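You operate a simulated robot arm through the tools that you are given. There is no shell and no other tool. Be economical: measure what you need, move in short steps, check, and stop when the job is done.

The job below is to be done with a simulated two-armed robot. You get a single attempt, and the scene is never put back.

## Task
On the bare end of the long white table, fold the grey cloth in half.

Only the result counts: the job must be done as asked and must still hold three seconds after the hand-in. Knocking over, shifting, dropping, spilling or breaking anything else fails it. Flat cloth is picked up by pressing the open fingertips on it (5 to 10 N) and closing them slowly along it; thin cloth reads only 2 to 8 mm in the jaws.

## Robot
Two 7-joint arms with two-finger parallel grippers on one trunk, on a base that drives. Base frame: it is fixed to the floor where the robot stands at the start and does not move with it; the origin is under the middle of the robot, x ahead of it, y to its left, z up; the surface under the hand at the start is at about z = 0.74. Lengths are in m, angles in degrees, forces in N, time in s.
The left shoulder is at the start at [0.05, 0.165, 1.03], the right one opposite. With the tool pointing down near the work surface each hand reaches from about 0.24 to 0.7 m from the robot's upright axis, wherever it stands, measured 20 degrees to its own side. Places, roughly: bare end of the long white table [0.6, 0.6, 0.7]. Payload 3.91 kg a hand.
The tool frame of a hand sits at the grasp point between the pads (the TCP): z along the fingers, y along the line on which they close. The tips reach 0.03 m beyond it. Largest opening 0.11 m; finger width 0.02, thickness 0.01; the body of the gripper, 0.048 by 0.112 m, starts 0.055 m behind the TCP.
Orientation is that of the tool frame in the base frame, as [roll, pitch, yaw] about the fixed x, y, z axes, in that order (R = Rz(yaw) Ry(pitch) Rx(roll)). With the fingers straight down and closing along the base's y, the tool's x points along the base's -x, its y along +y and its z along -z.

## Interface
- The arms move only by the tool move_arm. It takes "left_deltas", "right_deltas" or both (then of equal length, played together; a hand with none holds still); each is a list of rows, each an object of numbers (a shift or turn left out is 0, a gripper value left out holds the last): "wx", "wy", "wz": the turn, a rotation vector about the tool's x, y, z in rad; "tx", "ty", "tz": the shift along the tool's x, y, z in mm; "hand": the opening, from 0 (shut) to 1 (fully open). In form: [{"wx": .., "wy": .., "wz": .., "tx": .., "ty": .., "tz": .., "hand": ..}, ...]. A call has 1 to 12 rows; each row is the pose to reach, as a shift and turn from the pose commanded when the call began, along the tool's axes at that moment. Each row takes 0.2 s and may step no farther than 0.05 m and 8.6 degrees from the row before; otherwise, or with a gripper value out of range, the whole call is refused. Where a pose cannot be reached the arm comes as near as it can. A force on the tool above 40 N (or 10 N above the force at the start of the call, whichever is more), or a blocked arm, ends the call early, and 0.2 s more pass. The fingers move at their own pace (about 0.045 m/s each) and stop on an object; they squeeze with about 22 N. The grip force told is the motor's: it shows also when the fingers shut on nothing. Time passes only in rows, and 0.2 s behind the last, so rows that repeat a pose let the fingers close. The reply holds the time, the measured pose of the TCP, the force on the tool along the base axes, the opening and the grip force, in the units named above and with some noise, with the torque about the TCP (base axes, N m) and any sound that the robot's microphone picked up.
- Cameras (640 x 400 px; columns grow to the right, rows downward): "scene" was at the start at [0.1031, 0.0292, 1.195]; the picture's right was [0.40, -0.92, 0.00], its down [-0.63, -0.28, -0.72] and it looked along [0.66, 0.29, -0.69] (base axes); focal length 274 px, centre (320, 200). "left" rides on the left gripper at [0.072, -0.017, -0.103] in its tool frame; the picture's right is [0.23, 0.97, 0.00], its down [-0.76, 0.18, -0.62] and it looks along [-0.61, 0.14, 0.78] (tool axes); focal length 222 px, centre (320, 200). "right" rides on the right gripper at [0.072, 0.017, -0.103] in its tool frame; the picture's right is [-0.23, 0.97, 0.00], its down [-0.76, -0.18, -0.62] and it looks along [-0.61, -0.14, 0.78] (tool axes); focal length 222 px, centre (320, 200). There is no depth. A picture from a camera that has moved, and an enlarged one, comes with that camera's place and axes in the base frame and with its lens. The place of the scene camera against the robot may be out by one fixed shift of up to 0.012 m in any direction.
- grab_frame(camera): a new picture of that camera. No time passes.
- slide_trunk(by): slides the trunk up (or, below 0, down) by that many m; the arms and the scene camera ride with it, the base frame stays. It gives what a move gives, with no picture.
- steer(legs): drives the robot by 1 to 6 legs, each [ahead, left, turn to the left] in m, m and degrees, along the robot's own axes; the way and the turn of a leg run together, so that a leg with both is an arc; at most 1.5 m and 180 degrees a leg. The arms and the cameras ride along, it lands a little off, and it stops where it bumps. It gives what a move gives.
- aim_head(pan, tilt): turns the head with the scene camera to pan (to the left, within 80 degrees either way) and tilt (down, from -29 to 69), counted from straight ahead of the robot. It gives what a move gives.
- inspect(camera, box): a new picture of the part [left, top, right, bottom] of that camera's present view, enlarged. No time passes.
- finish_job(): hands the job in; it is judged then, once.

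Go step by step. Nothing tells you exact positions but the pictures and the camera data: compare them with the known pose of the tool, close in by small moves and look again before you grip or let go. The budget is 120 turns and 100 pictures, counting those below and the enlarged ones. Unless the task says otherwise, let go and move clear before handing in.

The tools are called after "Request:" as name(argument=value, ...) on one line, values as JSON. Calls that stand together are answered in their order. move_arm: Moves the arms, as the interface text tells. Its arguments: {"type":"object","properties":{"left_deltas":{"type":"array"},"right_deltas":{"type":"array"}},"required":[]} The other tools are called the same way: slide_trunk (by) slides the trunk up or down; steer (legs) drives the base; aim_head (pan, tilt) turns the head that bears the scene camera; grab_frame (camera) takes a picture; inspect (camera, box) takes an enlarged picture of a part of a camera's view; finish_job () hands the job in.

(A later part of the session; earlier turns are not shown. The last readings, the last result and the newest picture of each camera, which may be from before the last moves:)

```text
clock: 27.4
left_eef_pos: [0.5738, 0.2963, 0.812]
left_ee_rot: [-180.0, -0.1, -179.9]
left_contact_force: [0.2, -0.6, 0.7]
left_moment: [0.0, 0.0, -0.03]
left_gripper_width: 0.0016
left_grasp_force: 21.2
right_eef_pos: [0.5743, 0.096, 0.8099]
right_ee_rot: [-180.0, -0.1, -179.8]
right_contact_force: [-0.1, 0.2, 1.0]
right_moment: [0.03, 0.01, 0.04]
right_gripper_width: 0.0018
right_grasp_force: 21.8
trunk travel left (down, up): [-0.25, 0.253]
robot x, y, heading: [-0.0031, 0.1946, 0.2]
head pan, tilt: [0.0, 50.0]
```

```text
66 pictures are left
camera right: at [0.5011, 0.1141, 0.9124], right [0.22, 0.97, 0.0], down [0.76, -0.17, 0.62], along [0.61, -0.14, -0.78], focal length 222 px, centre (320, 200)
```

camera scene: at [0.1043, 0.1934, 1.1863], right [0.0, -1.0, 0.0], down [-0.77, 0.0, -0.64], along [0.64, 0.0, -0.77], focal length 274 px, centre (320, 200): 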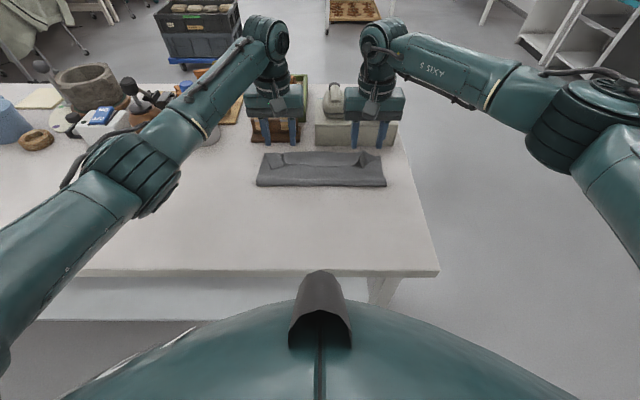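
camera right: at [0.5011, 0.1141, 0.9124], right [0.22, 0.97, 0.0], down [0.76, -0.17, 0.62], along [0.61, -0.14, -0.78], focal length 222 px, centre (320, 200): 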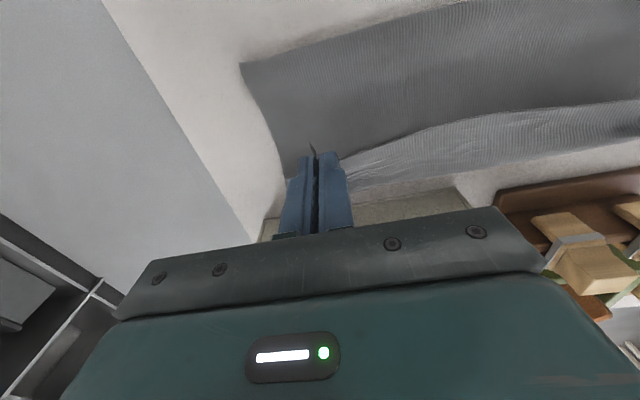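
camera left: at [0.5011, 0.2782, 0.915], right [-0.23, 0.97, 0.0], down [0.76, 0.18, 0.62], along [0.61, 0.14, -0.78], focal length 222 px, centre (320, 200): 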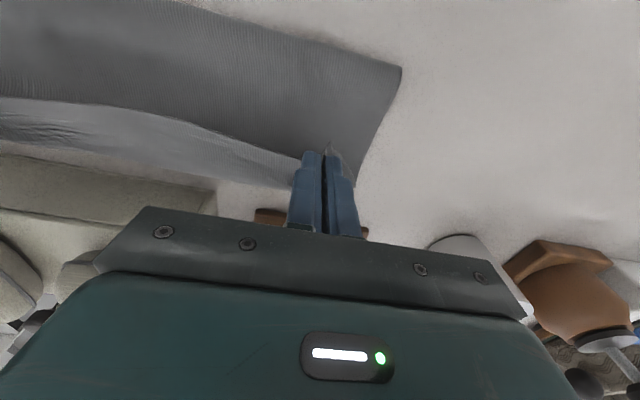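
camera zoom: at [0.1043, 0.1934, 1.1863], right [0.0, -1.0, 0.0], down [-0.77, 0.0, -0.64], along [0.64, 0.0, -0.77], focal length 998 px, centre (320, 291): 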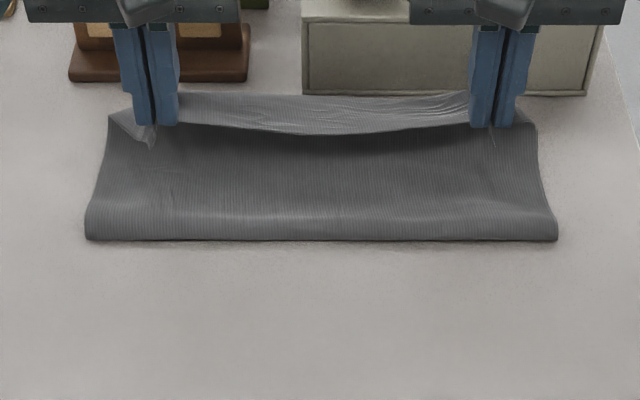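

Only the strip's edge came up, held right at the edge and near the corners. I bring it back up to the vertical halfway point so the fold line rolls back towards x≈0.48.

Request:
move_arm(left_deltas=[{"tx": 5, "tz": -12}, {"tx": 14, "tz": -24}, {"tx": 25, "tz": -35}, {"tx": 37, "tz": -45}, {"tx": 50, "tz": -53}, {"tx": 63, "tz": -59}, {"tx": 76, "tz": -63}, {"tx": 88, "tz": -65}, {"tx": 88, "tz": -65}], right_deltas=[{"tx": 5, "tz": -12}, {"tx": 14, "tz": -24}, {"tx": 25, "tz": -35}, {"tx": 37, "tz": -45}, {"tx": 50, "tz": -53}, {"tx": 63, "tz": -59}, {"tx": 76, "tz": -63}, {"tx": 92, "tz": -65}, {"tx": 92, "tz": -65}])

Request:
inspect(camera="scene", box=[232, 120, 408, 230])

Request:
grab_frame(camera="left")

Request:
grab_frame(camera="right")

```text
clock: 29.4
left_eef_pos: [0.4874, 0.2952, 0.8768]
left_ee_rot: [-179.9, 0.0, -179.8]
left_contact_force: [-0.5, -0.2, 0.2]
left_moment: [-0.02, 0.03, -0.02]
left_gripper_width: 0.0018
left_grasp_force: 22.2
right_eef_pos: [0.4837, 0.0952, 0.8779]
right_ee_rot: [180.0, 0.0, -179.9]
right_contact_force: [-0.6, 0.3, 0.2]
right_moment: [-0.01, 0.0, 0.02]
right_gripper_width: 0.0018
right_grasp_force: 22.2
trunk travel left (down, up): [-0.25, 0.253]
robot x, y, heading: [-0.0019, 0.1927, 0.2]
head pan, tilt: [0.0, 50.0]
```

```text
3.64 times, centred on (320, 175) of scene
camera zoom: at [0.1043, 0.1934, 1.1863], right [0.0, -1.0, 0.0], down [-0.77, 0.0, -0.64], along [0.64, 0.0, -0.77], focal length 998 px, centre (320, 291)
```

zoom: 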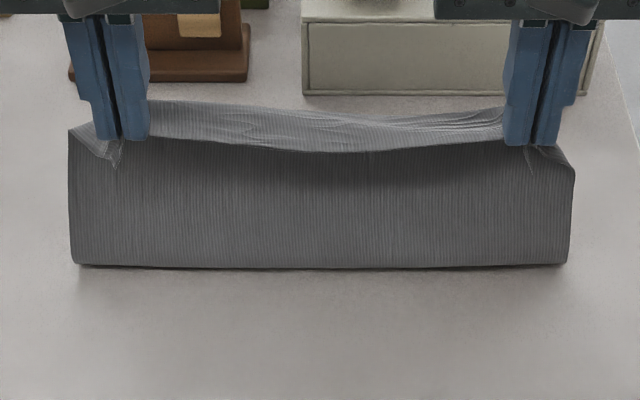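

```text
64 pictures are left
camera left: at [0.4141, 0.2774, 0.9801], right [-0.23, 0.97, 0.0], down [0.76, 0.18, 0.62], along [0.61, 0.14, -0.78], focal length 222 px, centre (320, 200)
```

left: 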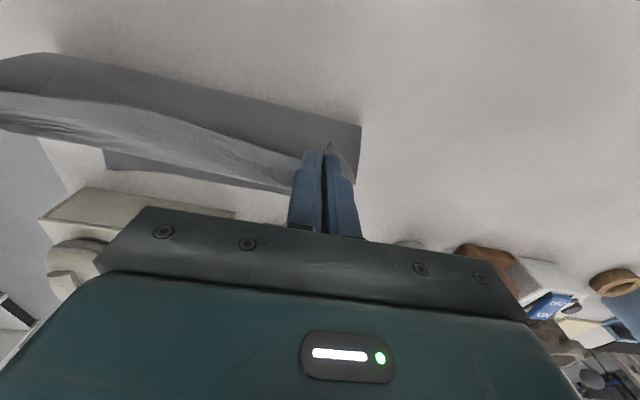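

```text
63 pictures are left
camera right: at [0.4104, 0.1132, 0.9788], right [0.22, 0.97, 0.0], down [0.76, -0.18, 0.62], along [0.61, -0.14, -0.78], focal length 222 px, centre (320, 200)
```

right: 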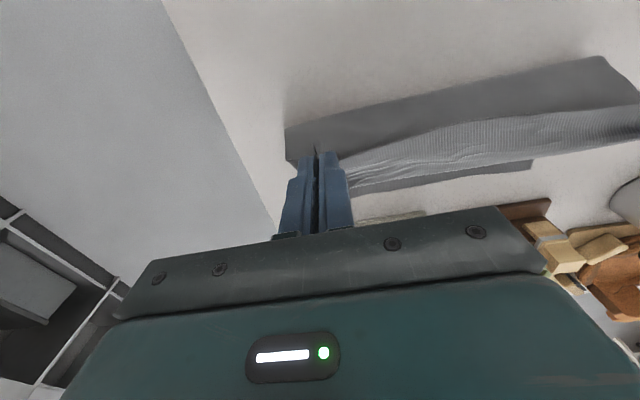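

The strip is still horizontal at the jaws because the hands are vertical. Up here there is room above the block, so I tilt both hands about 50° so the fingers point back, letting the edge straighten upwards.

Request:
move_arm(left_deltas=[{"wy": 0.12, "tx": -8, "tz": 0}, {"wy": 0.24, "tx": -16, "tz": 0}, {"wy": 0.36, "tx": -24, "tz": 1}, {"wy": 0.48, "tx": -32, "tz": 2}, {"wy": 0.6, "tx": -40, "tz": 3}, {"wy": 0.72, "tx": -48, "tz": 5}, {"wy": 0.84, "tx": -54, "tz": 7}, {"wy": 0.84, "tx": -54, "tz": 7}], right_deltas=[{"wy": 0.12, "tx": -8, "tz": 0}, {"wy": 0.24, "tx": -16, "tz": 0}, {"wy": 0.36, "tx": -24, "tz": 1}, {"wy": 0.48, "tx": -32, "tz": 2}, {"wy": 0.6, "tx": -40, "tz": 3}, {"wy": 0.72, "tx": -48, "tz": 5}, {"wy": 0.84, "tx": -54, "tz": 7}, {"wy": 0.84, "tx": -54, "tz": 7}])

Request:
grab_frame(camera="scene")

Request:
grab_frame(camera="left")

Request:
grab_frame(camera="right")

```text
clock: 31.2
left_eef_pos: [0.4899, 0.2943, 0.8674]
left_ee_rot: [179.9, -46.3, -179.9]
left_contact_force: [0.2, -10.3, 0.1]
left_moment: [-0.32, 0.0, 0.2]
left_gripper_width: 0.002
left_grasp_force: 22.0
left hand out of reach, approached as far as the arm can: row 6, 7, 8
right_eef_pos: [0.4894, 0.0829, 0.8616]
right_ee_rot: [179.7, -48.0, -179.5]
right_contact_force: [0.2, 10.1, 0.7]
right_moment: [0.3, 0.0, -0.2]
right_gripper_width: 0.0018
right_grasp_force: 21.4
right hand out of reach, approached as far as the arm can: row 6, 7, 8
trunk travel left (down, up): [-0.25, 0.253]
robot x, y, heading: [0.0027, 0.196, 0.1]
head pan, tilt: [0.0, 50.0]
```

```text
62 pictures are left
camera scene: at [0.1043, 0.1931, 1.1864], right [0.0, -1.0, 0.0], down [-0.77, 0.0, -0.64], along [0.64, 0.0, -0.77], focal length 274 px, centre (320, 200)
```

scene: 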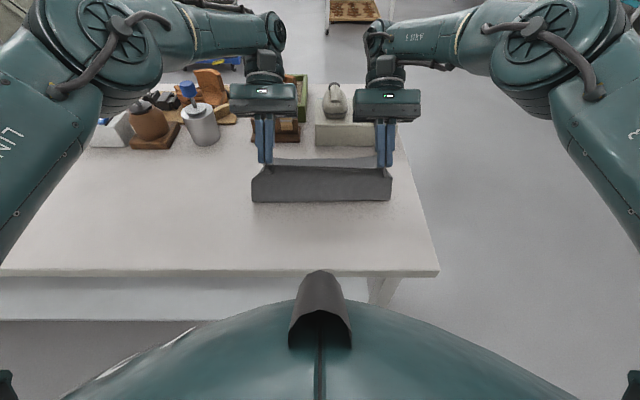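

```text
61 pictures are left
camera left: at [0.5149, 0.2767, 0.9911], right [-0.16, 0.97, 0.17], down [0.98, 0.18, -0.12], along [-0.15, 0.14, -0.98], focal length 222 px, centre (320, 200)
```

left: 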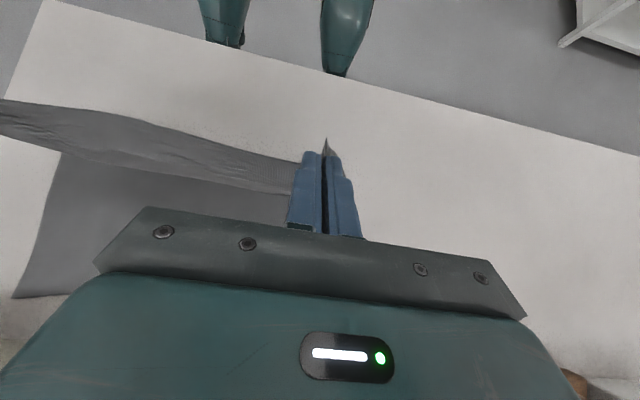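

```text
60 pictures are left
camera right: at [0.5158, 0.1007, 0.9821], right [0.15, 0.98, -0.16], down [0.97, -0.17, -0.15], along [-0.17, -0.14, -0.97], focal length 222 px, centre (320, 200)
```

right: 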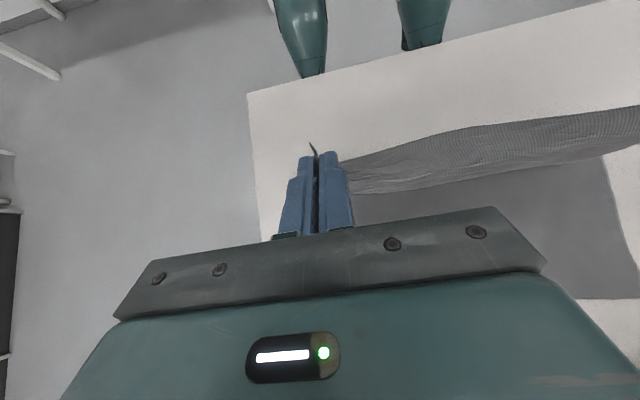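

The arms ran out of reach at 47° of tilt. Before thinking of driving a few cm forward, I look down at the clearance between base and table.

Request:
aim_head(pan=0, tilt=69)

Request:
grab_frame(camera="scene")

```text
clock: 32.0
left_eef_pos: [0.4904, 0.296, 0.867]
left_ee_rot: [179.7, -46.3, -179.8]
left_contact_force: [-0.2, -12.1, -0.3]
left_moment: [-0.37, 0.02, 0.2]
left_gripper_width: 0.0017
left_grasp_force: 21.6
right_eef_pos: [0.4886, 0.0817, 0.8599]
right_ee_rot: [179.9, -48.1, -179.7]
right_contact_force: [0.2, 13.0, 0.1]
right_moment: [0.31, 0.01, -0.21]
right_gripper_width: 0.0024
right_grasp_force: 21.6
trunk travel left (down, up): [-0.25, 0.253]
robot x, y, heading: [-0.0036, 0.1966, 0.2]
head pan, tilt: [0.0, 68.8]
```

```text
59 pictures are left
camera scene: at [0.0833, 0.1933, 1.1644], right [0.0, -1.0, 0.0], down [-0.93, 0.0, -0.36], along [0.36, 0.0, -0.93], focal length 274 px, centre (320, 200)
```

scene: 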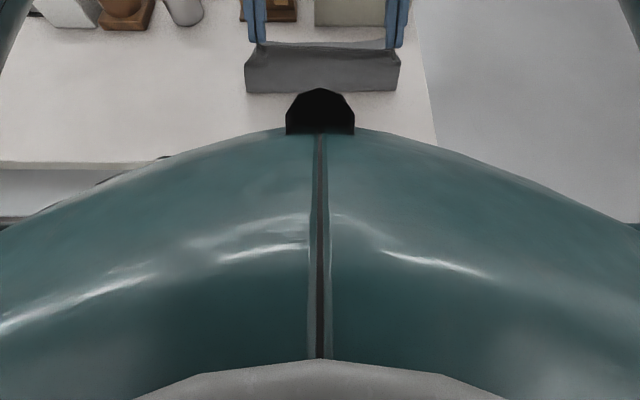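

There's no safe view of base clearance, so I won't drive. A cleaner way is to unfold and fold far edge to near edge instead, where the hands can lean towards the robot in free space. I first level the hands again.

Request:
move_arm(left_deltas=[{"wy": -0.12}, {"wy": -0.24}, {"wy": -0.36}, {"wy": -0.48}, {"wy": -0.6}, {"wy": -0.72}, {"wy": -0.82}, {"wy": -0.82}], right_deltas=[{"wy": -0.12}, {"wy": -0.24}, {"wy": -0.36}, {"wy": -0.48}, {"wy": -0.6}, {"wy": -0.72}, {"wy": -0.82}, {"wy": -0.82}])

Request:
aim_head(pan=0, tilt=50)

```text
clock: 33.8
left_eef_pos: [0.4904, 0.2958, 0.8655]
left_ee_rot: [-179.9, -1.0, -179.8]
left_contact_force: [-0.1, -9.7, -0.1]
left_moment: [-0.29, 0.01, -0.05]
left_gripper_width: 0.002
left_grasp_force: 21.8
right_eef_pos: [0.4887, 0.0833, 0.858]
right_ee_rot: [179.9, -1.0, -179.7]
right_contact_force: [1.3, 9.6, 0.8]
right_moment: [0.28, -0.01, 0.07]
right_gripper_width: 0.0017
right_grasp_force: 21.9
trunk travel left (down, up): [-0.25, 0.253]
robot x, y, heading: [0.0015, 0.1979, 0.4]
head pan, tilt: [0.0, 68.8]
```

```text
clock: 34.7
left_eef_pos: [0.4905, 0.295, 0.8648]
left_ee_rot: [-180.0, -1.2, -179.8]
left_contact_force: [-0.3, -10.2, -0.6]
left_moment: [-0.31, 0.0, -0.07]
left_gripper_width: 0.0018
left_grasp_force: 22.3
right_eef_pos: [0.4895, 0.0838, 0.8592]
right_ee_rot: [-180.0, -1.1, -179.8]
right_contact_force: [0.9, 9.5, -0.1]
right_moment: [0.31, -0.01, 0.09]
right_gripper_width: 0.0018
right_grasp_force: 22.2
trunk travel left (down, up): [-0.25, 0.253]
robot x, y, heading: [-0.0028, 0.1954, 0.3]
head pan, tilt: [0.0, 50.0]
```

Hands are vertical again. I carry the edge back to its original near position to lay the cloth flat.

Request:
move_arm(left_deltas=[{"tx": 15, "ty": 2, "tz": -6}, {"tx": 32, "ty": 4, "tz": -6}, {"tx": 50, "ty": 6, "tz": -2}, {"tx": 66, "ty": 8, "tz": 6}, {"tx": 82, "ty": 10, "tz": 18}, {"tx": 96, "ty": 12, "tz": 32}, {"tx": 108, "ty": 13, "tz": 48}, {"tx": 118, "ty": 14, "tz": 64}, {"tx": 126, "ty": 14, "tz": 80}, {"tx": 130, "ty": 14, "tz": 86}, {"tx": 130, "ty": 14, "tz": 86}], right_deltas=[{"tx": 16, "ty": 3, "tz": -6}, {"tx": 33, "ty": 6, "tz": -6}, {"tx": 52, "ty": 9, "tz": -2}, {"tx": 69, "ty": 12, "tz": 6}, {"tx": 86, "ty": 15, "tz": 18}, {"tx": 102, "ty": 17, "tz": 32}, {"tx": 115, "ty": 19, "tz": 48}, {"tx": 127, "ty": 20, "tz": 62}, {"tx": 136, "ty": 20, "tz": 75}, {"tx": 139, "ty": 20, "tz": 81}, {"tx": 139, "ty": 20, "tz": 81}])

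Request:
grab_frame(camera="scene")

```text
clock: 37.1
left_eef_pos: [0.3587, 0.3098, 0.7831]
left_ee_rot: [-180.0, -1.1, -179.8]
left_contact_force: [0.1, -3.0, 0.7]
left_moment: [-0.08, 0.0, 0.01]
left_gripper_width: 0.0014
left_grasp_force: 21.8
right_eef_pos: [0.3474, 0.1027, 0.78]
right_ee_rot: [179.9, -1.2, -179.8]
right_contact_force: [-0.3, 3.0, 1.0]
right_moment: [0.1, -0.01, 0.03]
right_gripper_width: 0.0017
right_grasp_force: 22.4
trunk travel left (down, up): [-0.25, 0.253]
robot x, y, heading: [-0.0003, 0.1987, 0.4]
head pan, tilt: [0.0, 50.0]
```

```text
58 pictures are left
camera scene: at [0.1043, 0.1934, 1.1863], right [0.0, -1.0, 0.0], down [-0.77, 0.0, -0.64], along [0.64, 0.0, -0.77], focal length 274 px, centre (320, 200)
```

scene: 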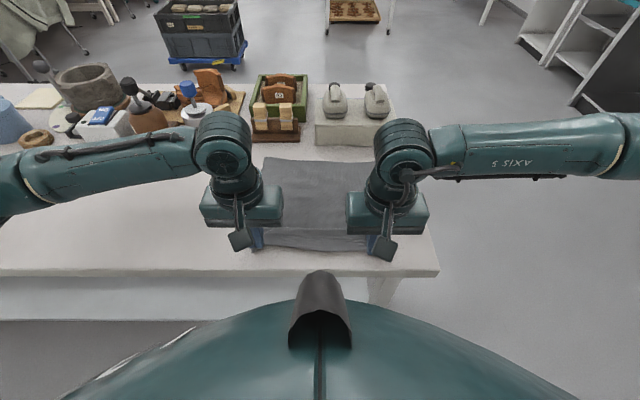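

Cloth is laid back out. I lower a little, release, and raise the hands clear to look.

Request:
move_arm(left_deltas=[{"tz": 5, "tx": 2}, {"tz": 8, "tx": 2, "hand": 0.1}, {"tz": 8, "tx": 2, "hand": 0.3}, {"tz": 8, "tx": 2, "hand": 0.35}, {"tz": -20, "tx": 2}, {"tz": -65, "tx": 2}, {"tz": -105, "tx": 2, "ty": 20}, {"tz": -105, "tx": 2, "ty": 65}, {"tz": -105, "tx": 2, "ty": 110}, {"tz": -105, "tx": 2, "ty": 110}], right_deltas=[{"tz": 3, "tx": 2}, {"tz": 5, "tx": 2, "hand": 0.1}, {"tz": 5, "tx": 2, "hand": 0.3}, {"tz": 5, "tx": 2, "hand": 0.35}, {"tz": -20, "tx": 2}, {"tz": -65, "tx": 2}, {"tz": -105, "tx": 2, "ty": -20}, {"tz": -105, "tx": 2, "ty": -65}, {"tz": -105, "tx": 2, "ty": -110}, {"tz": -105, "tx": 2, "ty": -110}])

Request:
inspect(camera="scene", box=[200, 120, 440, 270])

```text
clock: 39.3
left_eef_pos: [0.3607, 0.419, 0.8873]
left_ee_rot: [-180.0, -1.0, -179.8]
left_contact_force: [-0.6, 0.1, -0.1]
left_moment: [0.02, -0.02, 0.01]
left_gripper_width: 0.0385
left_grasp_force: 0.0
right_eef_pos: [0.3494, -0.0065, 0.8873]
right_ee_rot: [180.0, -1.1, -179.7]
right_contact_force: [0.4, 0.2, -0.5]
right_moment: [0.03, 0.02, -0.05]
right_gripper_width: 0.0385
right_grasp_force: 0.1
trunk travel left (down, up): [-0.25, 0.253]
robot x, y, heading: [-0.0015, 0.1944, 0.1]
head pan, tilt: [0.0, 50.0]
```

```text
2.67 times, centred on (320, 195) of scene
camera zoom: at [0.1043, 0.1934, 1.1863], right [0.0, -1.0, 0.0], down [-0.77, 0.0, -0.64], along [0.64, 0.0, -0.77], focal length 732 px, centre (320, 213)
```

zoom: 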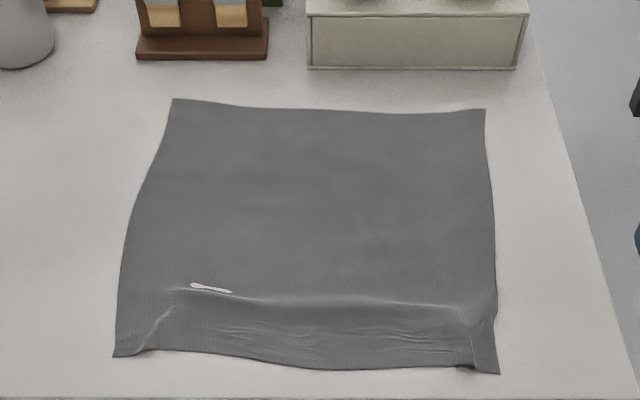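

The cloth is flat again, with the far corners at about (0.611, 0.328) and (0.598, 0.044). I move the hands above the far edge, just inside the corners.

Request:
move_arm(left_deltas=[{"tx": -40, "ty": -10, "wy": -0.018, "hand": 0.22}, {"tx": -80, "ty": -30, "wy": -0.018}, {"tx": -120, "ty": -50, "wy": -0.018}, {"tx": -160, "ty": -75, "wy": -0.018}, {"tx": -200, "ty": -100, "wy": -0.018}, {"tx": -236, "ty": -118, "wy": -0.018}, {"tx": -236, "ty": -118, "tz": 40, "wy": -0.018}, {"tx": -236, "ty": -118, "tz": 80, "wy": -0.018}, {"tx": -236, "ty": -118, "tz": 102, "wy": -0.018}, {"tx": -236, "ty": -118, "tz": 102, "wy": -0.018}], right_deltas=[{"tx": -40, "ty": 10, "wy": -0.018, "hand": 0.22}, {"tx": -80, "ty": 25, "wy": -0.018}, {"tx": -120, "ty": 40, "wy": -0.018}, {"tx": -160, "ty": 55, "wy": -0.018}, {"tx": -200, "ty": 70, "wy": -0.018}, {"tx": -239, "ty": 78, "wy": -0.018}, {"tx": -239, "ty": 78, "tz": 40, "wy": -0.018}, {"tx": -239, "ty": 78, "tz": 80, "wy": -0.018}, {"tx": -239, "ty": 78, "tz": 102, "wy": -0.018}, {"tx": -239, "ty": 78, "tz": 102, "wy": -0.018}])

Request:
inspect(camera="left", box=[200, 60, 440, 260])

Request:
inspect(camera="right", box=[200, 60, 440, 260])

Request:
inspect(camera="scene", box=[232, 90, 408, 200])

```text
clock: 41.5
left_eef_pos: [0.5937, 0.3036, 0.7787]
left_ee_rot: [-180.0, -0.2, -179.7]
left_contact_force: [-0.1, 0.0, 0.3]
left_moment: [-0.01, 0.02, -0.03]
left_gripper_width: 0.0242
left_grasp_force: 0.0
right_eef_pos: [0.5845, 0.0701, 0.7794]
right_ee_rot: [-179.9, -0.1, -179.8]
right_contact_force: [-0.3, 0.1, -0.8]
right_moment: [0.0, 0.01, 0.0]
right_gripper_width: 0.0242
right_grasp_force: 0.1
trunk travel left (down, up): [-0.25, 0.253]
robot x, y, heading: [-0.0005, 0.1973, 0.1]
head pan, tilt: [0.0, 50.0]
```

```text
2.00 times, centred on (320, 160) of left
camera zoom: at [0.5212, 0.2841, 0.8827], right [-0.23, 0.97, 0.0], down [0.76, 0.18, 0.62], along [0.6, 0.14, -0.78], focal length 444 px, centre (320, 280)
```

zoom: 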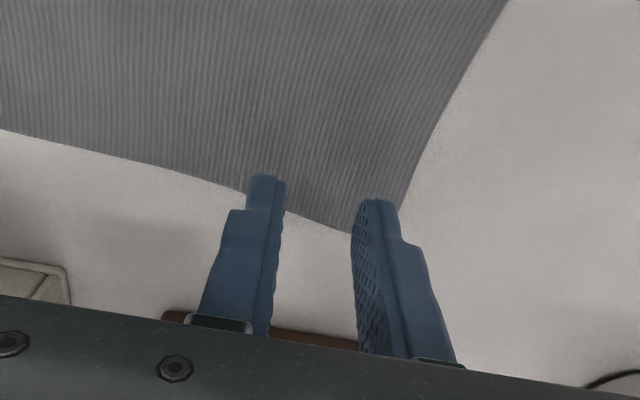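

```text
2.00 times, centred on (320, 160) of right
camera zoom: at [0.5113, 0.0879, 0.8826], right [0.22, 0.97, 0.0], down [0.76, -0.17, 0.62], along [0.61, -0.14, -0.78], focal length 444 px, centre (320, 280)
```

zoom: 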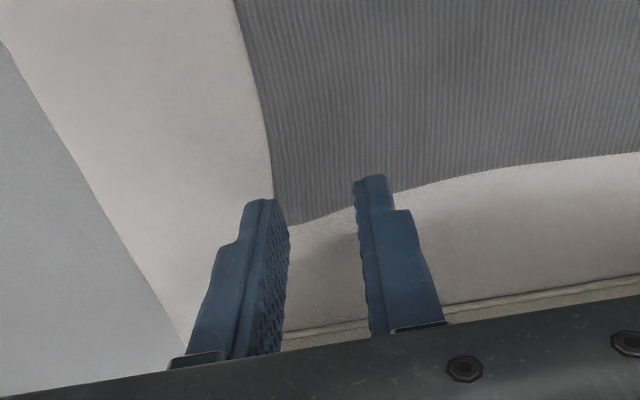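

```text
3.64 times, centred on (320, 145) of scene
camera zoom: at [0.1043, 0.1934, 1.1863], right [0.0, -1.0, 0.0], down [-0.77, 0.0, -0.64], along [0.64, 0.0, -0.77], focal length 998 px, centre (320, 400)
```

zoom: 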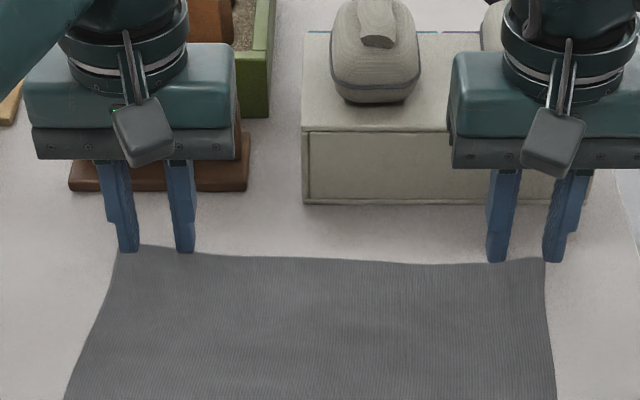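

The right outer finger is off the cloth's side, so I shift both hands inward and go down to near contact.

Request:
move_arm(left_deltas=[{"tx": 1, "ty": -6}, {"tx": 1, "ty": -6, "tz": 3}, {"tx": 1, "ty": -6, "tz": 6}, {"tx": 1, "ty": -6, "tz": 7.5}, {"tx": 1, "ty": -6, "tz": 7.5}], right_deltas=[{"tx": 3, "ty": 12}, {"tx": 3, "ty": 12, "tz": 3}, {"tx": 3, "ty": 12, "tz": 6}, {"tx": 3, "ty": 12, "tz": 7.5}, {"tx": 3, "ty": 12, "tz": 7.5}])

Request:
inspect(camera="left", box=[200, 60, 440, 260])

Request:
inspect(camera="right", box=[200, 60, 440, 260])

```text
clock: 42.7
left_eef_pos: [0.593, 0.2966, 0.773]
left_ee_rot: [-180.0, 0.0, -179.9]
left_contact_force: [-0.2, 0.3, 0.9]
left_moment: [-0.02, -0.04, -0.01]
left_gripper_width: 0.0241
left_grasp_force: 0.1
right_eef_pos: [0.5825, 0.0826, 0.7719]
right_ee_rot: [-180.0, 0.0, -179.7]
right_contact_force: [0.1, -0.3, -0.4]
right_moment: [0.0, 0.01, 0.03]
right_gripper_width: 0.0244
right_grasp_force: 0.1
trunk travel left (down, up): [-0.25, 0.253]
robot x, y, heading: [-0.0007, 0.1956, 0.4]
head pan, tilt: [0.0, 50.0]
```

```text
2.00 times, centred on (320, 160) of left
camera zoom: at [0.5202, 0.2779, 0.8768], right [-0.23, 0.97, 0.0], down [0.76, 0.18, 0.62], along [0.6, 0.14, -0.78], focal length 444 px, centre (320, 280)
```

zoom: 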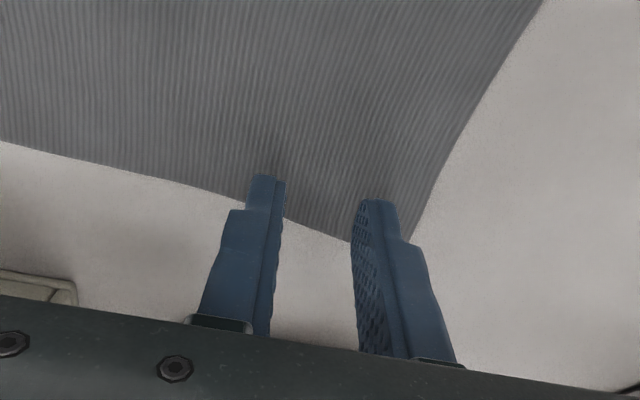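

```text
2.00 times, centred on (320, 160) of right
camera zoom: at [0.509, 0.1009, 0.874], right [0.22, 0.97, 0.0], down [0.76, -0.17, 0.62], along [0.61, -0.14, -0.78], focal length 444 px, centre (320, 280)
```

zoom: 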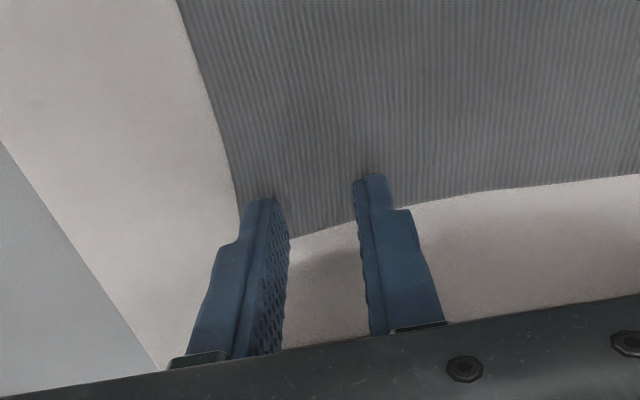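

Both pads are now over the edge area near the corners. I press down gently.

Request:
move_arm(left_deltas=[{"tz": 1}, {"tz": 2}, {"tz": 2}], right_deltas=[{"tz": 1}, {"tz": 1.5}, {"tz": 1.5}])

```text
clock: 43.5
left_eef_pos: [0.5905, 0.2963, 0.7718]
left_ee_rot: [-179.9, 0.0, -179.8]
left_contact_force: [0.1, 0.0, 3.0]
left_moment: [0.01, -0.06, -0.02]
left_gripper_width: 0.0243
left_grasp_force: 0.1
right_eef_pos: [0.5822, 0.0834, 0.7708]
right_ee_rot: [-180.0, -0.1, -179.8]
right_contact_force: [-0.2, -2.2, 8.4]
right_moment: [-0.1, -0.02, 0.01]
right_gripper_width: 0.0243
right_grasp_force: 0.2
trunk travel left (down, up): [-0.25, 0.253]
robot x, y, heading: [-0.0036, 0.1973, 0.3]
head pan, tilt: [0.0, 50.0]
```

Contact is good: 3 N and 8 N. I add half a millimetre on the left and close slowly.

Request:
move_arm(left_deltas=[{"tz": 0.6, "hand": 0.2}, {"tz": 0.6, "hand": 0.17}, {"tz": 0.6, "hand": 0.14}, {"tz": 0.6, "hand": 0.11}, {"tz": 0.6, "hand": 0.08}, {"tz": 0.6, "hand": 0.05}, {"tz": 0.6, "hand": 0.02}, {"tz": 0.6, "hand": 0}, {"tz": 0.6, "hand": 0}, {"tz": 0.6, "hand": 0}], right_deltas=[{"tz": 0, "hand": 0.2}, {"hand": 0.17}, {"hand": 0.14}, {"hand": 0.11}, {"hand": 0.08}, {"hand": 0.05}, {"hand": 0.02}, {"hand": 0}, {"hand": 0}, {"hand": 0}])

Request:
inspect(camera="left", box=[200, 60, 440, 260])

Request:
inspect(camera="right", box=[200, 60, 440, 260])

```text
clock: 45.7
left_eef_pos: [0.5909, 0.2968, 0.7702]
left_ee_rot: [-179.9, 0.0, -179.8]
left_contact_force: [-1.2, -12.7, 5.3]
left_moment: [-0.41, 0.1, 0.03]
left_gripper_width: 0.0017
left_grasp_force: 22.0
right_eef_pos: [0.5811, 0.085, 0.7716]
right_ee_rot: [179.9, 0.0, -179.8]
right_contact_force: [0.9, 12.9, 11.3]
right_moment: [0.34, 0.02, -0.07]
right_gripper_width: 0.0019
right_grasp_force: 21.8
trunk travel left (down, up): [-0.25, 0.253]
robot x, y, heading: [-0.0031, 0.1955, 0.2]
head pan, tilt: [0.0, 50.0]
```

```text
2.00 times, centred on (320, 160) of left
camera zoom: at [0.5183, 0.277, 0.8747], right [-0.23, 0.97, 0.0], down [0.76, 0.18, 0.62], along [0.61, 0.14, -0.78], focal length 444 px, centre (320, 280)
```

zoom: 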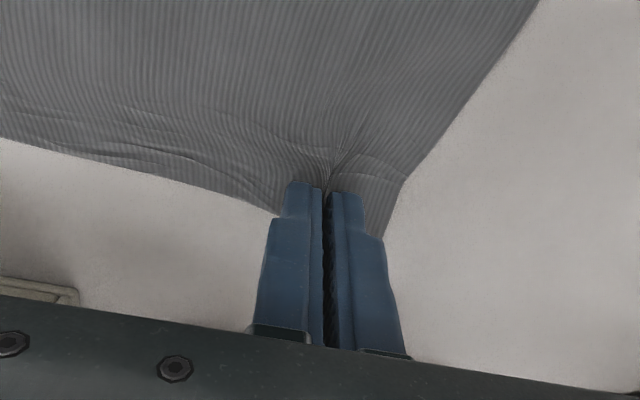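

```text
2.00 times, centred on (320, 160) of right
camera zoom: at [0.5079, 0.1023, 0.8735], right [0.22, 0.98, 0.0], down [0.76, -0.17, 0.62], along [0.61, -0.14, -0.78], focal length 444 px, centre (320, 280)
```

zoom: 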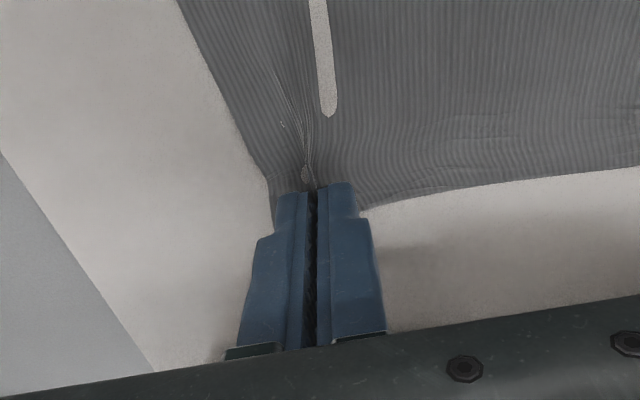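

Both corners are gripped with tension between the hands. I raise the far edge along an arc to halfway, leaning the hands towards the robot by about 40°.

Request:
move_arm(left_deltas=[{"tx": 3.5, "ty": -1, "tz": -17, "wy": -0.07}, {"tx": 10, "ty": -2, "tz": -33, "wy": -0.14}, {"tx": 18.6, "ty": -2, "tz": -48, "wy": -0.21}, {"tx": 30, "ty": -2, "tz": -62, "wy": -0.28}, {"tx": 43.7, "ty": -1, "tz": -74.6, "wy": -0.35}, {"tx": 59, "ty": -1, "tz": -84.8, "wy": -0.42}, {"tx": 76, "ty": 0, "tz": -92.7, "wy": -0.49}, {"tx": 94.7, "ty": 0, "tz": -98, "wy": -0.56}, {"tx": 113.8, "ty": 1, "tz": -101, "wy": -0.63}, {"tx": 133, "ty": 1, "tz": -101, "wy": -0.7}, {"tx": 133, "ty": 1, "tz": -101, "wy": -0.7}], right_deltas=[{"tx": 3.5, "ty": 2, "tz": -17, "wy": -0.07}, {"tx": 10, "ty": 3, "tz": -33, "wy": -0.14}, {"tx": 18.6, "ty": 4, "tz": -48, "wy": -0.21}, {"tx": 30, "ty": 5, "tz": -62, "wy": -0.28}, {"tx": 43.7, "ty": 6, "tz": -74.6, "wy": -0.35}, {"tx": 59, "ty": 7, "tz": -84.8, "wy": -0.42}, {"tx": 76, "ty": 8, "tz": -92.7, "wy": -0.49}, {"tx": 94.7, "ty": 9, "tz": -98, "wy": -0.56}, {"tx": 113.8, "ty": 9, "tz": -101, "wy": -0.63}, {"tx": 133, "ty": 10, "tz": -101, "wy": -0.7}, {"tx": 133, "ty": 10, "tz": -101, "wy": -0.7}])

Request:
grab_frame(camera="scene")

Request:
grab_frame(camera="left")

Request:
grab_frame(camera="right")

```text
clock: 48.1
left_eef_pos: [0.4584, 0.2984, 0.8702]
left_ee_rot: [-179.9, 40.1, -179.8]
left_contact_force: [-0.5, -2.8, -0.5]
left_moment: [-0.08, 0.01, -0.05]
left_gripper_width: 0.002
left_grasp_force: 21.4
right_eef_pos: [0.4507, 0.0945, 0.8709]
right_ee_rot: [179.9, 40.2, -179.8]
right_contact_force: [0.6, 2.4, 0.1]
right_moment: [0.12, 0.02, 0.01]
right_gripper_width: 0.0017
right_grasp_force: 21.7
trunk travel left (down, up): [-0.25, 0.253]
robot x, y, heading: [-0.0058, 0.1938, 0.4]
head pan, tilt: [0.0, 50.0]
```

```text
49 pictures are left
camera scene: at [0.1043, 0.1934, 1.1863], right [0.0, -1.0, 0.0], down [-0.77, 0.0, -0.64], along [0.64, 0.0, -0.77], focal length 274 px, centre (320, 200)
```

scene: 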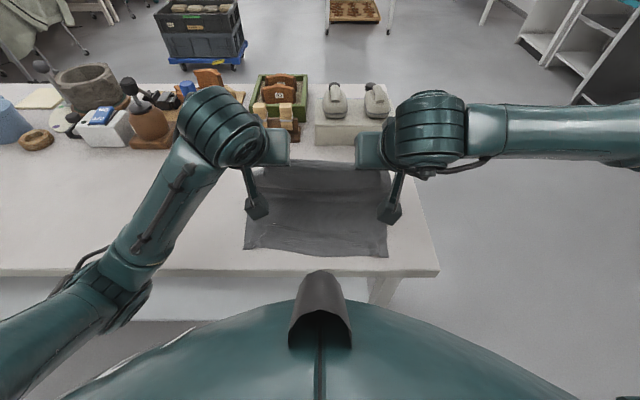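

```text
48 pictures are left
camera left: at [0.3368, 0.2786, 0.9022], right [-0.18, 0.97, -0.15], down [0.18, 0.18, 0.97], along [0.97, 0.15, -0.21], focal length 222 px, centre (320, 200)
```

left: 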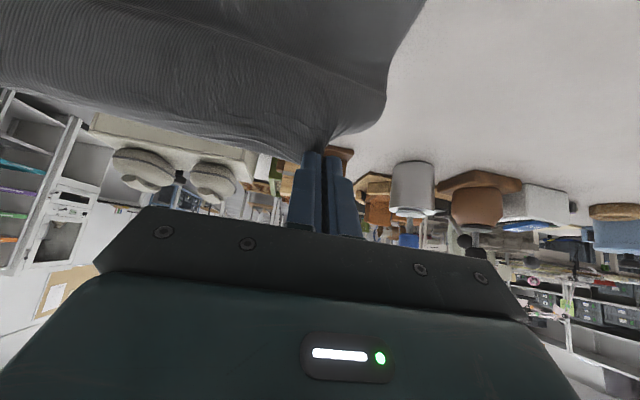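

```text
47 pictures are left
camera right: at [0.3279, 0.1109, 0.9024], right [0.17, 0.97, 0.15], down [0.18, -0.18, 0.97], along [0.97, -0.14, -0.21], focal length 222 px, centre (320, 200)
```

right: 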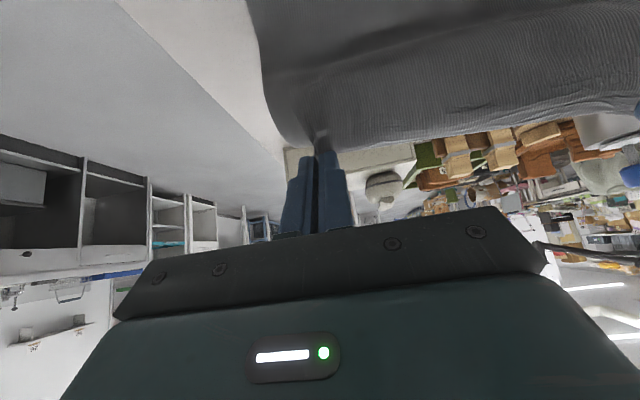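

The sheet stands cleanly at halfway. For the last part the hands need to lean more, close to my body, so I lower slightly, lean to 55°, then back the base up 8 cm, which also carries the edge nearer.

Request:
move_arm(left_deltas=[{"tx": 1.5, "tz": 6.5, "wy": -0.065}, {"tx": 3, "tz": 13, "wy": -0.13}, {"tx": 4.5, "tz": 19.5, "wy": -0.195}, {"tx": 6.3, "tz": 25.7, "wy": -0.26}, {"tx": 6.3, "tz": 25.7, "wy": -0.26}], right_deltas=[{"tx": 1.5, "tz": 6.5, "wy": -0.065}, {"tx": 3, "tz": 13, "wy": -0.13}, {"tx": 4.5, "tz": 19.5, "wy": -0.195}, {"tx": 6.3, "tz": 25.7, "wy": -0.26}, {"tx": 6.3, "tz": 25.7, "wy": -0.26}])

Request:
steer(legs=[[-0.08, 0, 0]])

Request:
grab_frame(camera="scene")

Request:
grab_frame(camera="left")

```text
clock: 49.3
left_eef_pos: [0.471, 0.2956, 0.8483]
left_ee_rot: [-180.0, 55.0, -179.8]
left_contact_force: [-0.1, -0.9, 0.6]
left_moment: [-0.03, 0.04, -0.03]
left_gripper_width: 0.0017
left_grasp_force: 22.0
right_eef_pos: [0.4609, 0.0939, 0.8467]
right_ee_rot: [179.9, 54.9, -179.9]
right_contact_force: [0.3, 1.5, 0.2]
right_moment: [0.0, -0.04, 0.03]
right_gripper_width: 0.0014
right_grasp_force: 22.3
trunk travel left (down, up): [-0.25, 0.253]
robot x, y, heading: [0.0015, 0.1974, 0.1]
head pan, tilt: [0.0, 50.0]
```

```text
clock: 50.3
left_eef_pos: [0.3881, 0.2959, 0.8487]
left_ee_rot: [-180.0, 54.9, -179.8]
left_contact_force: [-0.5, -0.4, 0.6]
left_moment: [-0.05, 0.01, -0.02]
left_gripper_width: 0.0018
left_grasp_force: 22.0
right_eef_pos: [0.3806, 0.0941, 0.8481]
right_ee_rot: [-180.0, 54.8, -179.8]
right_contact_force: [-0.2, 2.1, -0.2]
right_moment: [-0.01, -0.01, 0.02]
right_gripper_width: 0.0016
right_grasp_force: 21.7
trunk travel left (down, up): [-0.25, 0.253]
robot x, y, heading: [-0.0807, 0.1937, 0.0]
head pan, tilt: [0.0, 50.0]
```

```text
46 pictures are left
camera scene: at [0.0223, 0.1931, 1.1864], right [0.0, -1.0, 0.0], down [-0.77, 0.0, -0.64], along [0.64, 0.0, -0.77], focal length 274 px, centre (320, 200)
```

scene: 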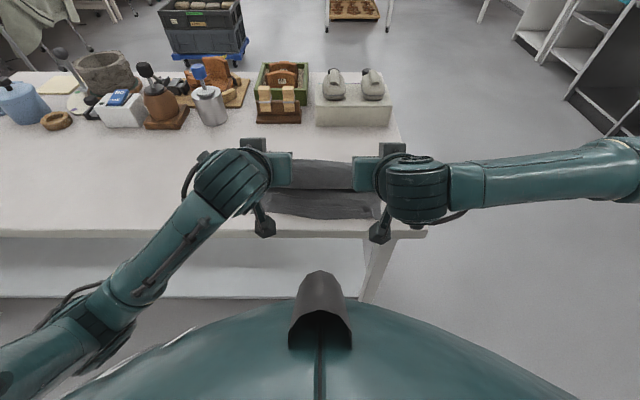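

```text
45 pictures are left
camera left: at [0.2626, 0.2772, 0.8487], right [-0.13, 0.97, -0.19], down [-0.07, 0.18, 0.98], along [0.99, 0.15, 0.05], focal length 222 px, centre (320, 200)
```

left: 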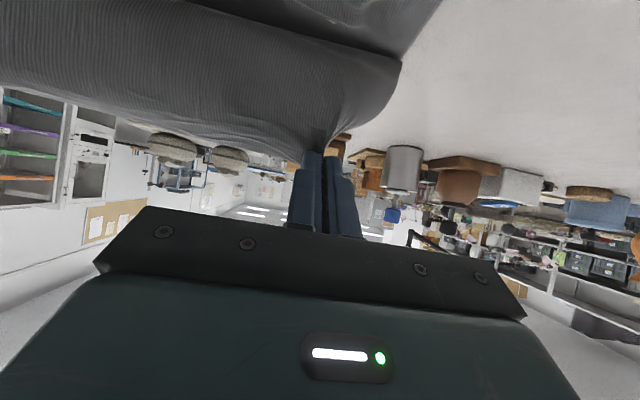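

The edge is upright and well held. I lower along the arc towards the near edge, leaning to about 73°, stopping a little above the table.

Request:
move_arm(left_deltas=[{"tx": 12, "ty": 1, "tz": 1, "wy": -0.045}, {"tx": 24, "ty": 2, "tz": 2, "wy": -0.09}, {"tx": 36, "ty": 3, "tz": 4, "wy": -0.135}, {"tx": 48, "ty": 4, "tz": 5, "wy": -0.18}, {"tx": 60, "ty": 5, "tz": 6, "wy": -0.225}, {"tx": 72, "ty": 6, "tz": 7, "wy": -0.27}, {"tx": 84, "ty": 7, "tz": 8, "wy": -0.31}, {"tx": 84, "ty": 7, "tz": 8, "wy": -0.31}], right_deltas=[{"tx": 12, "ty": 1, "tz": 1, "wy": -0.045}, {"tx": 24, "ty": 2, "tz": 1, "wy": -0.09}, {"tx": 37, "ty": 3, "tz": 2, "wy": -0.135}, {"tx": 49, "ty": 4, "tz": 2, "wy": -0.18}, {"tx": 61, "ty": 5, "tz": 3, "wy": -0.225}, {"tx": 74, "ty": 6, "tz": 3, "wy": -0.27}, {"tx": 87, "ty": 7, "tz": 4, "wy": -0.31}, {"tx": 87, "ty": 7, "tz": 4, "wy": -0.31}])

Request:
grab_frame(camera="scene")

Request:
grab_frame(camera="left")

Request:
grab_frame(camera="right")

```text
clock: 52.1
left_eef_pos: [0.3475, 0.3021, 0.7728]
left_ee_rot: [179.8, 72.7, -179.9]
left_contact_force: [-0.3, 0.3, -0.1]
left_moment: [0.01, -0.01, 0.02]
left_gripper_width: 0.0017
left_grasp_force: 21.8
right_eef_pos: [0.3301, 0.1144, 0.7804]
right_ee_rot: [-179.9, 72.6, -179.8]
right_contact_force: [0.5, -0.2, -0.1]
right_moment: [-0.03, 0.02, 0.03]
right_gripper_width: 0.0014
right_grasp_force: 22.0
right hand out of reach, approached as far as the arm can: row 6, 7, 8
trunk travel left (down, up): [-0.25, 0.253]
robot x, y, heading: [-0.0814, 0.1967, 0.1]
head pan, tilt: [0.0, 50.0]
```

```text
44 pictures are left
camera scene: at [0.0225, 0.1931, 1.1863], right [0.0, -1.0, 0.0], down [-0.77, 0.0, -0.64], along [0.64, 0.0, -0.77], focal length 274 px, centre (320, 200)
```

scene: 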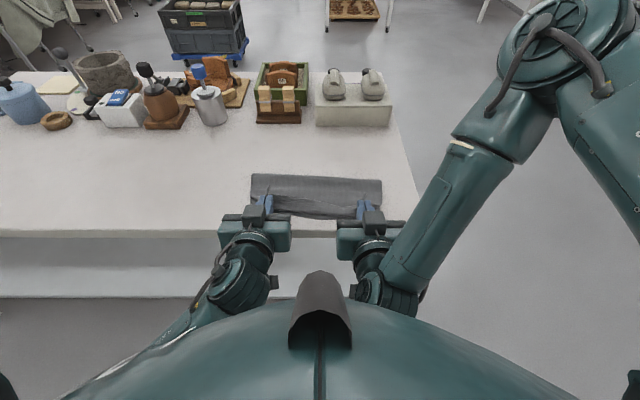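

```text
43 pictures are left
camera left: at [0.2276, 0.2836, 0.735], right [-0.07, 0.97, -0.22], down [-0.37, 0.18, 0.91], along [0.93, 0.15, 0.35], focal length 222 px, centre (320, 200)
```

left: 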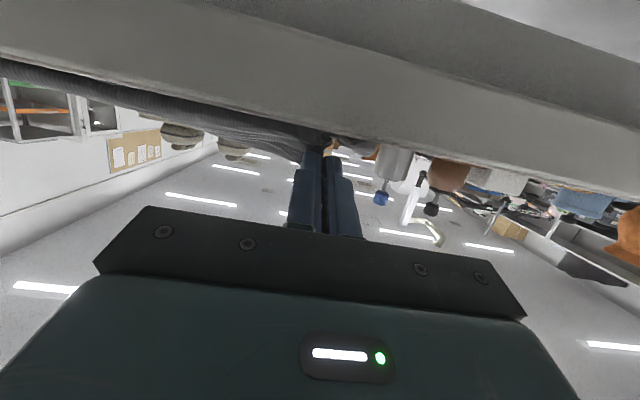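

```text
42 pictures are left
camera right: at [0.2086, 0.1337, 0.7418], right [0.07, 0.97, 0.22], down [-0.37, -0.18, 0.91], along [0.93, -0.14, 0.35], focal length 222 px, centre (320, 200)
```

right: 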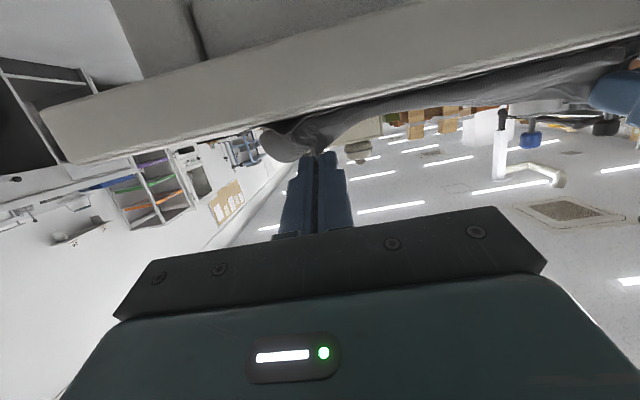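

The hands are nearly down at the near edge. I zoom in on the alignment.

Request:
inspect(camera="scene", box=[208, 150, 416, 280])

```text
3.08 times, centred on (312, 215) of scene
camera zoom: at [0.0225, 0.1931, 1.1863], right [0.0, -1.0, 0.0], down [-0.77, 0.0, -0.64], along [0.64, 0.0, -0.77], focal length 844 px, centre (345, 154)
```

zoom: 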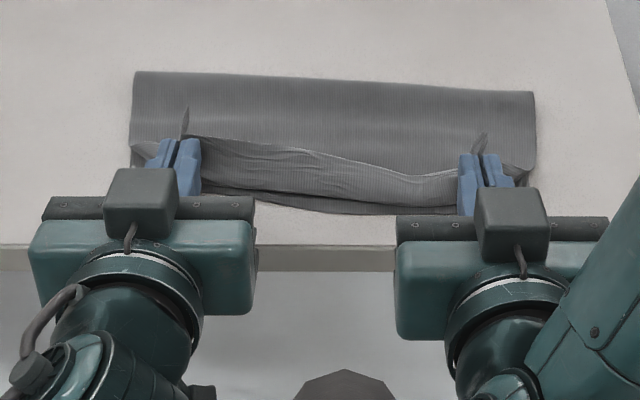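

The free edge sags back between the hands because they are a little too close together. I spread them to tighten the edge and slide the trunk down 1 cm.

Request:
move_arm(left_deltas=[{"ty": 3}, {"ty": 6}, {"ty": 8}, {"ty": 8}], right_deltas=[{"ty": -3}, {"ty": -7}, {"ty": -10}, {"ty": -10}])

Request:
slide_trunk(by=-0.01)

Request:
inspect(camera="scene", box=[208, 150, 416, 280])

```text
clock: 53.1
left_eef_pos: [0.3467, 0.3111, 0.773]
left_ee_rot: [179.8, 72.7, -179.8]
left_contact_force: [0.0, 0.5, -0.3]
left_moment: [0.01, 0.0, -0.02]
left_gripper_width: 0.0019
left_grasp_force: 21.6
right_eef_pos: [0.3297, 0.1138, 0.7855]
right_ee_rot: [-179.7, 72.6, -179.8]
right_contact_force: [0.2, -0.7, 0.5]
right_moment: [0.01, 0.03, 0.0]
right_gripper_width: 0.0019
right_grasp_force: 21.4
right hand out of reach, approached as far as the arm can: row 1, 2, 3, 4
trunk travel left (down, up): [-0.25, 0.253]
robot x, y, heading: [-0.0828, 0.1971, 0.4]
head pan, tilt: [0.0, 50.0]
```

```text
clock: 53.7
left_eef_pos: [0.3465, 0.3099, 0.764]
left_ee_rot: [180.0, 72.6, -179.8]
left_contact_force: [0.2, -0.5, 0.7]
left_moment: [0.01, -0.04, -0.01]
left_gripper_width: 0.002
left_grasp_force: 21.7
right_eef_pos: [0.3295, 0.1137, 0.7749]
right_ee_rot: [-179.8, 72.6, -179.8]
right_contact_force: [-0.2, -0.5, -0.2]
right_moment: [0.0, 0.02, 0.01]
right_gripper_width: 0.0015
right_grasp_force: 22.0
trunk travel left (down, up): [-0.24, 0.263]
robot x, y, heading: [-0.0812, 0.1964, 0.1]
head pan, tilt: [0.0, 50.0]
```

```text
3.08 times, centred on (312, 215) of scene
camera zoom: at [0.0224, 0.1931, 1.1763], right [0.0, -1.0, 0.0], down [-0.77, 0.0, -0.64], along [0.64, 0.0, -0.77], focal length 844 px, centre (345, 154)
```

zoom: 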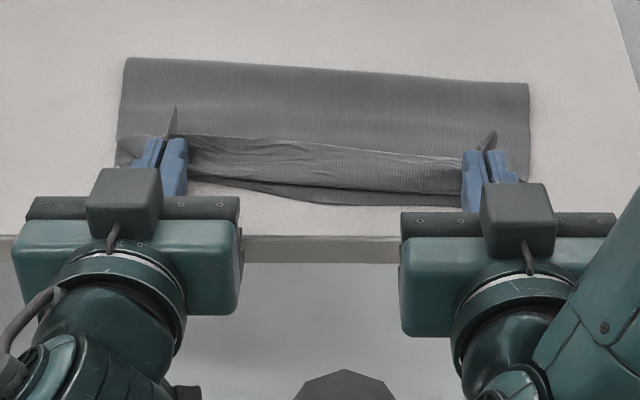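

The edge is now straighter. I tighten the left hand slightly more, open both, and back straight off with the base.

Request:
move_arm(left_deltas=[{"ty": 3, "tx": 1, "tz": -2}, {"ty": 5, "tx": 1, "tz": -4}, {"ty": 5, "tx": 1, "tz": -4, "hand": 0.1}, {"ty": 5, "tx": 1, "tz": -4, "hand": 0.3}, {"ty": 5, "tx": 1, "tz": -4, "hand": 0.3}], right_deltas=[{"hand": 0}, {"hand": 0}, {"hand": 0.1}, {"hand": 0.3}, {"hand": 0.3}])

Request:
steer(legs=[[-0.09, 0, 0]])

Request:
grab_frame(camera="scene")

Request:
inspect(camera="scene", box=[208, 120, 416, 250])

```text
clock: 54.9
left_eef_pos: [0.3436, 0.3173, 0.7633]
left_ee_rot: [-180.0, 72.6, -179.8]
left_contact_force: [0.0, 0.1, 1.3]
left_moment: [-0.01, -0.01, 0.02]
left_gripper_width: 0.0327
left_grasp_force: 0.0
right_eef_pos: [0.3287, 0.1139, 0.7755]
right_ee_rot: [-179.8, 72.5, -179.8]
right_contact_force: [0.1, 0.5, -0.4]
right_moment: [0.02, -0.02, 0.0]
right_gripper_width: 0.0328
right_grasp_force: 0.1
trunk travel left (down, up): [-0.24, 0.263]
robot x, y, heading: [-0.0838, 0.1969, 0.5]
head pan, tilt: [0.0, 50.0]
```

```text
clock: 56.0
left_eef_pos: [0.253, 0.3161, 0.7649]
left_ee_rot: [-179.9, 72.6, -179.9]
left_contact_force: [-0.4, -0.4, 0.1]
left_moment: [0.0, -0.01, 0.03]
left_gripper_width: 0.0327
left_grasp_force: 0.1
right_eef_pos: [0.2399, 0.1137, 0.7758]
right_ee_rot: [-179.8, 72.5, -179.7]
right_contact_force: [0.2, -0.2, -0.8]
right_moment: [0.03, 0.01, 0.04]
right_gripper_width: 0.0328
right_grasp_force: 0.1
trunk travel left (down, up): [-0.24, 0.263]
robot x, y, heading: [-0.1724, 0.1962, 0.2]
head pan, tilt: [0.0, 50.0]
```

```text
39 pictures are left
camera scene: at [-0.0675, 0.1928, 1.1764], right [0.01, -1.0, 0.0], down [-0.77, 0.0, -0.64], along [0.64, 0.0, -0.77], focal length 274 px, centre (320, 200)
```

scene: 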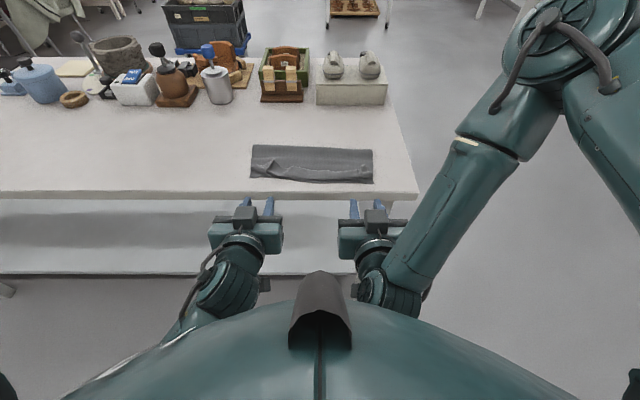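

```text
3.08 times, centred on (312, 185) of scene
camera zoom: at [-0.0675, 0.1928, 1.1764], right [0.01, -1.0, 0.0], down [-0.77, 0.0, -0.64], along [0.64, 0.0, -0.77], focal length 844 px, centre (345, 246)
```

zoom: 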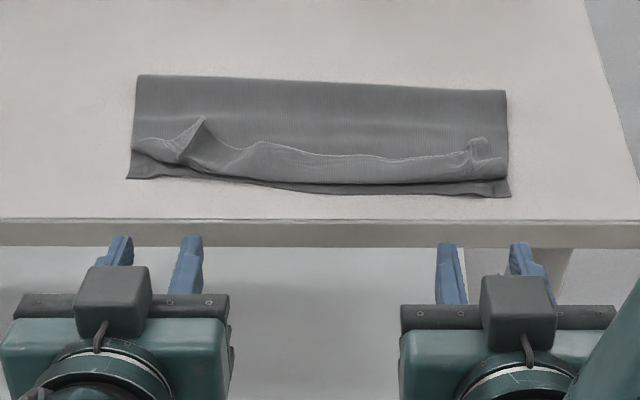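

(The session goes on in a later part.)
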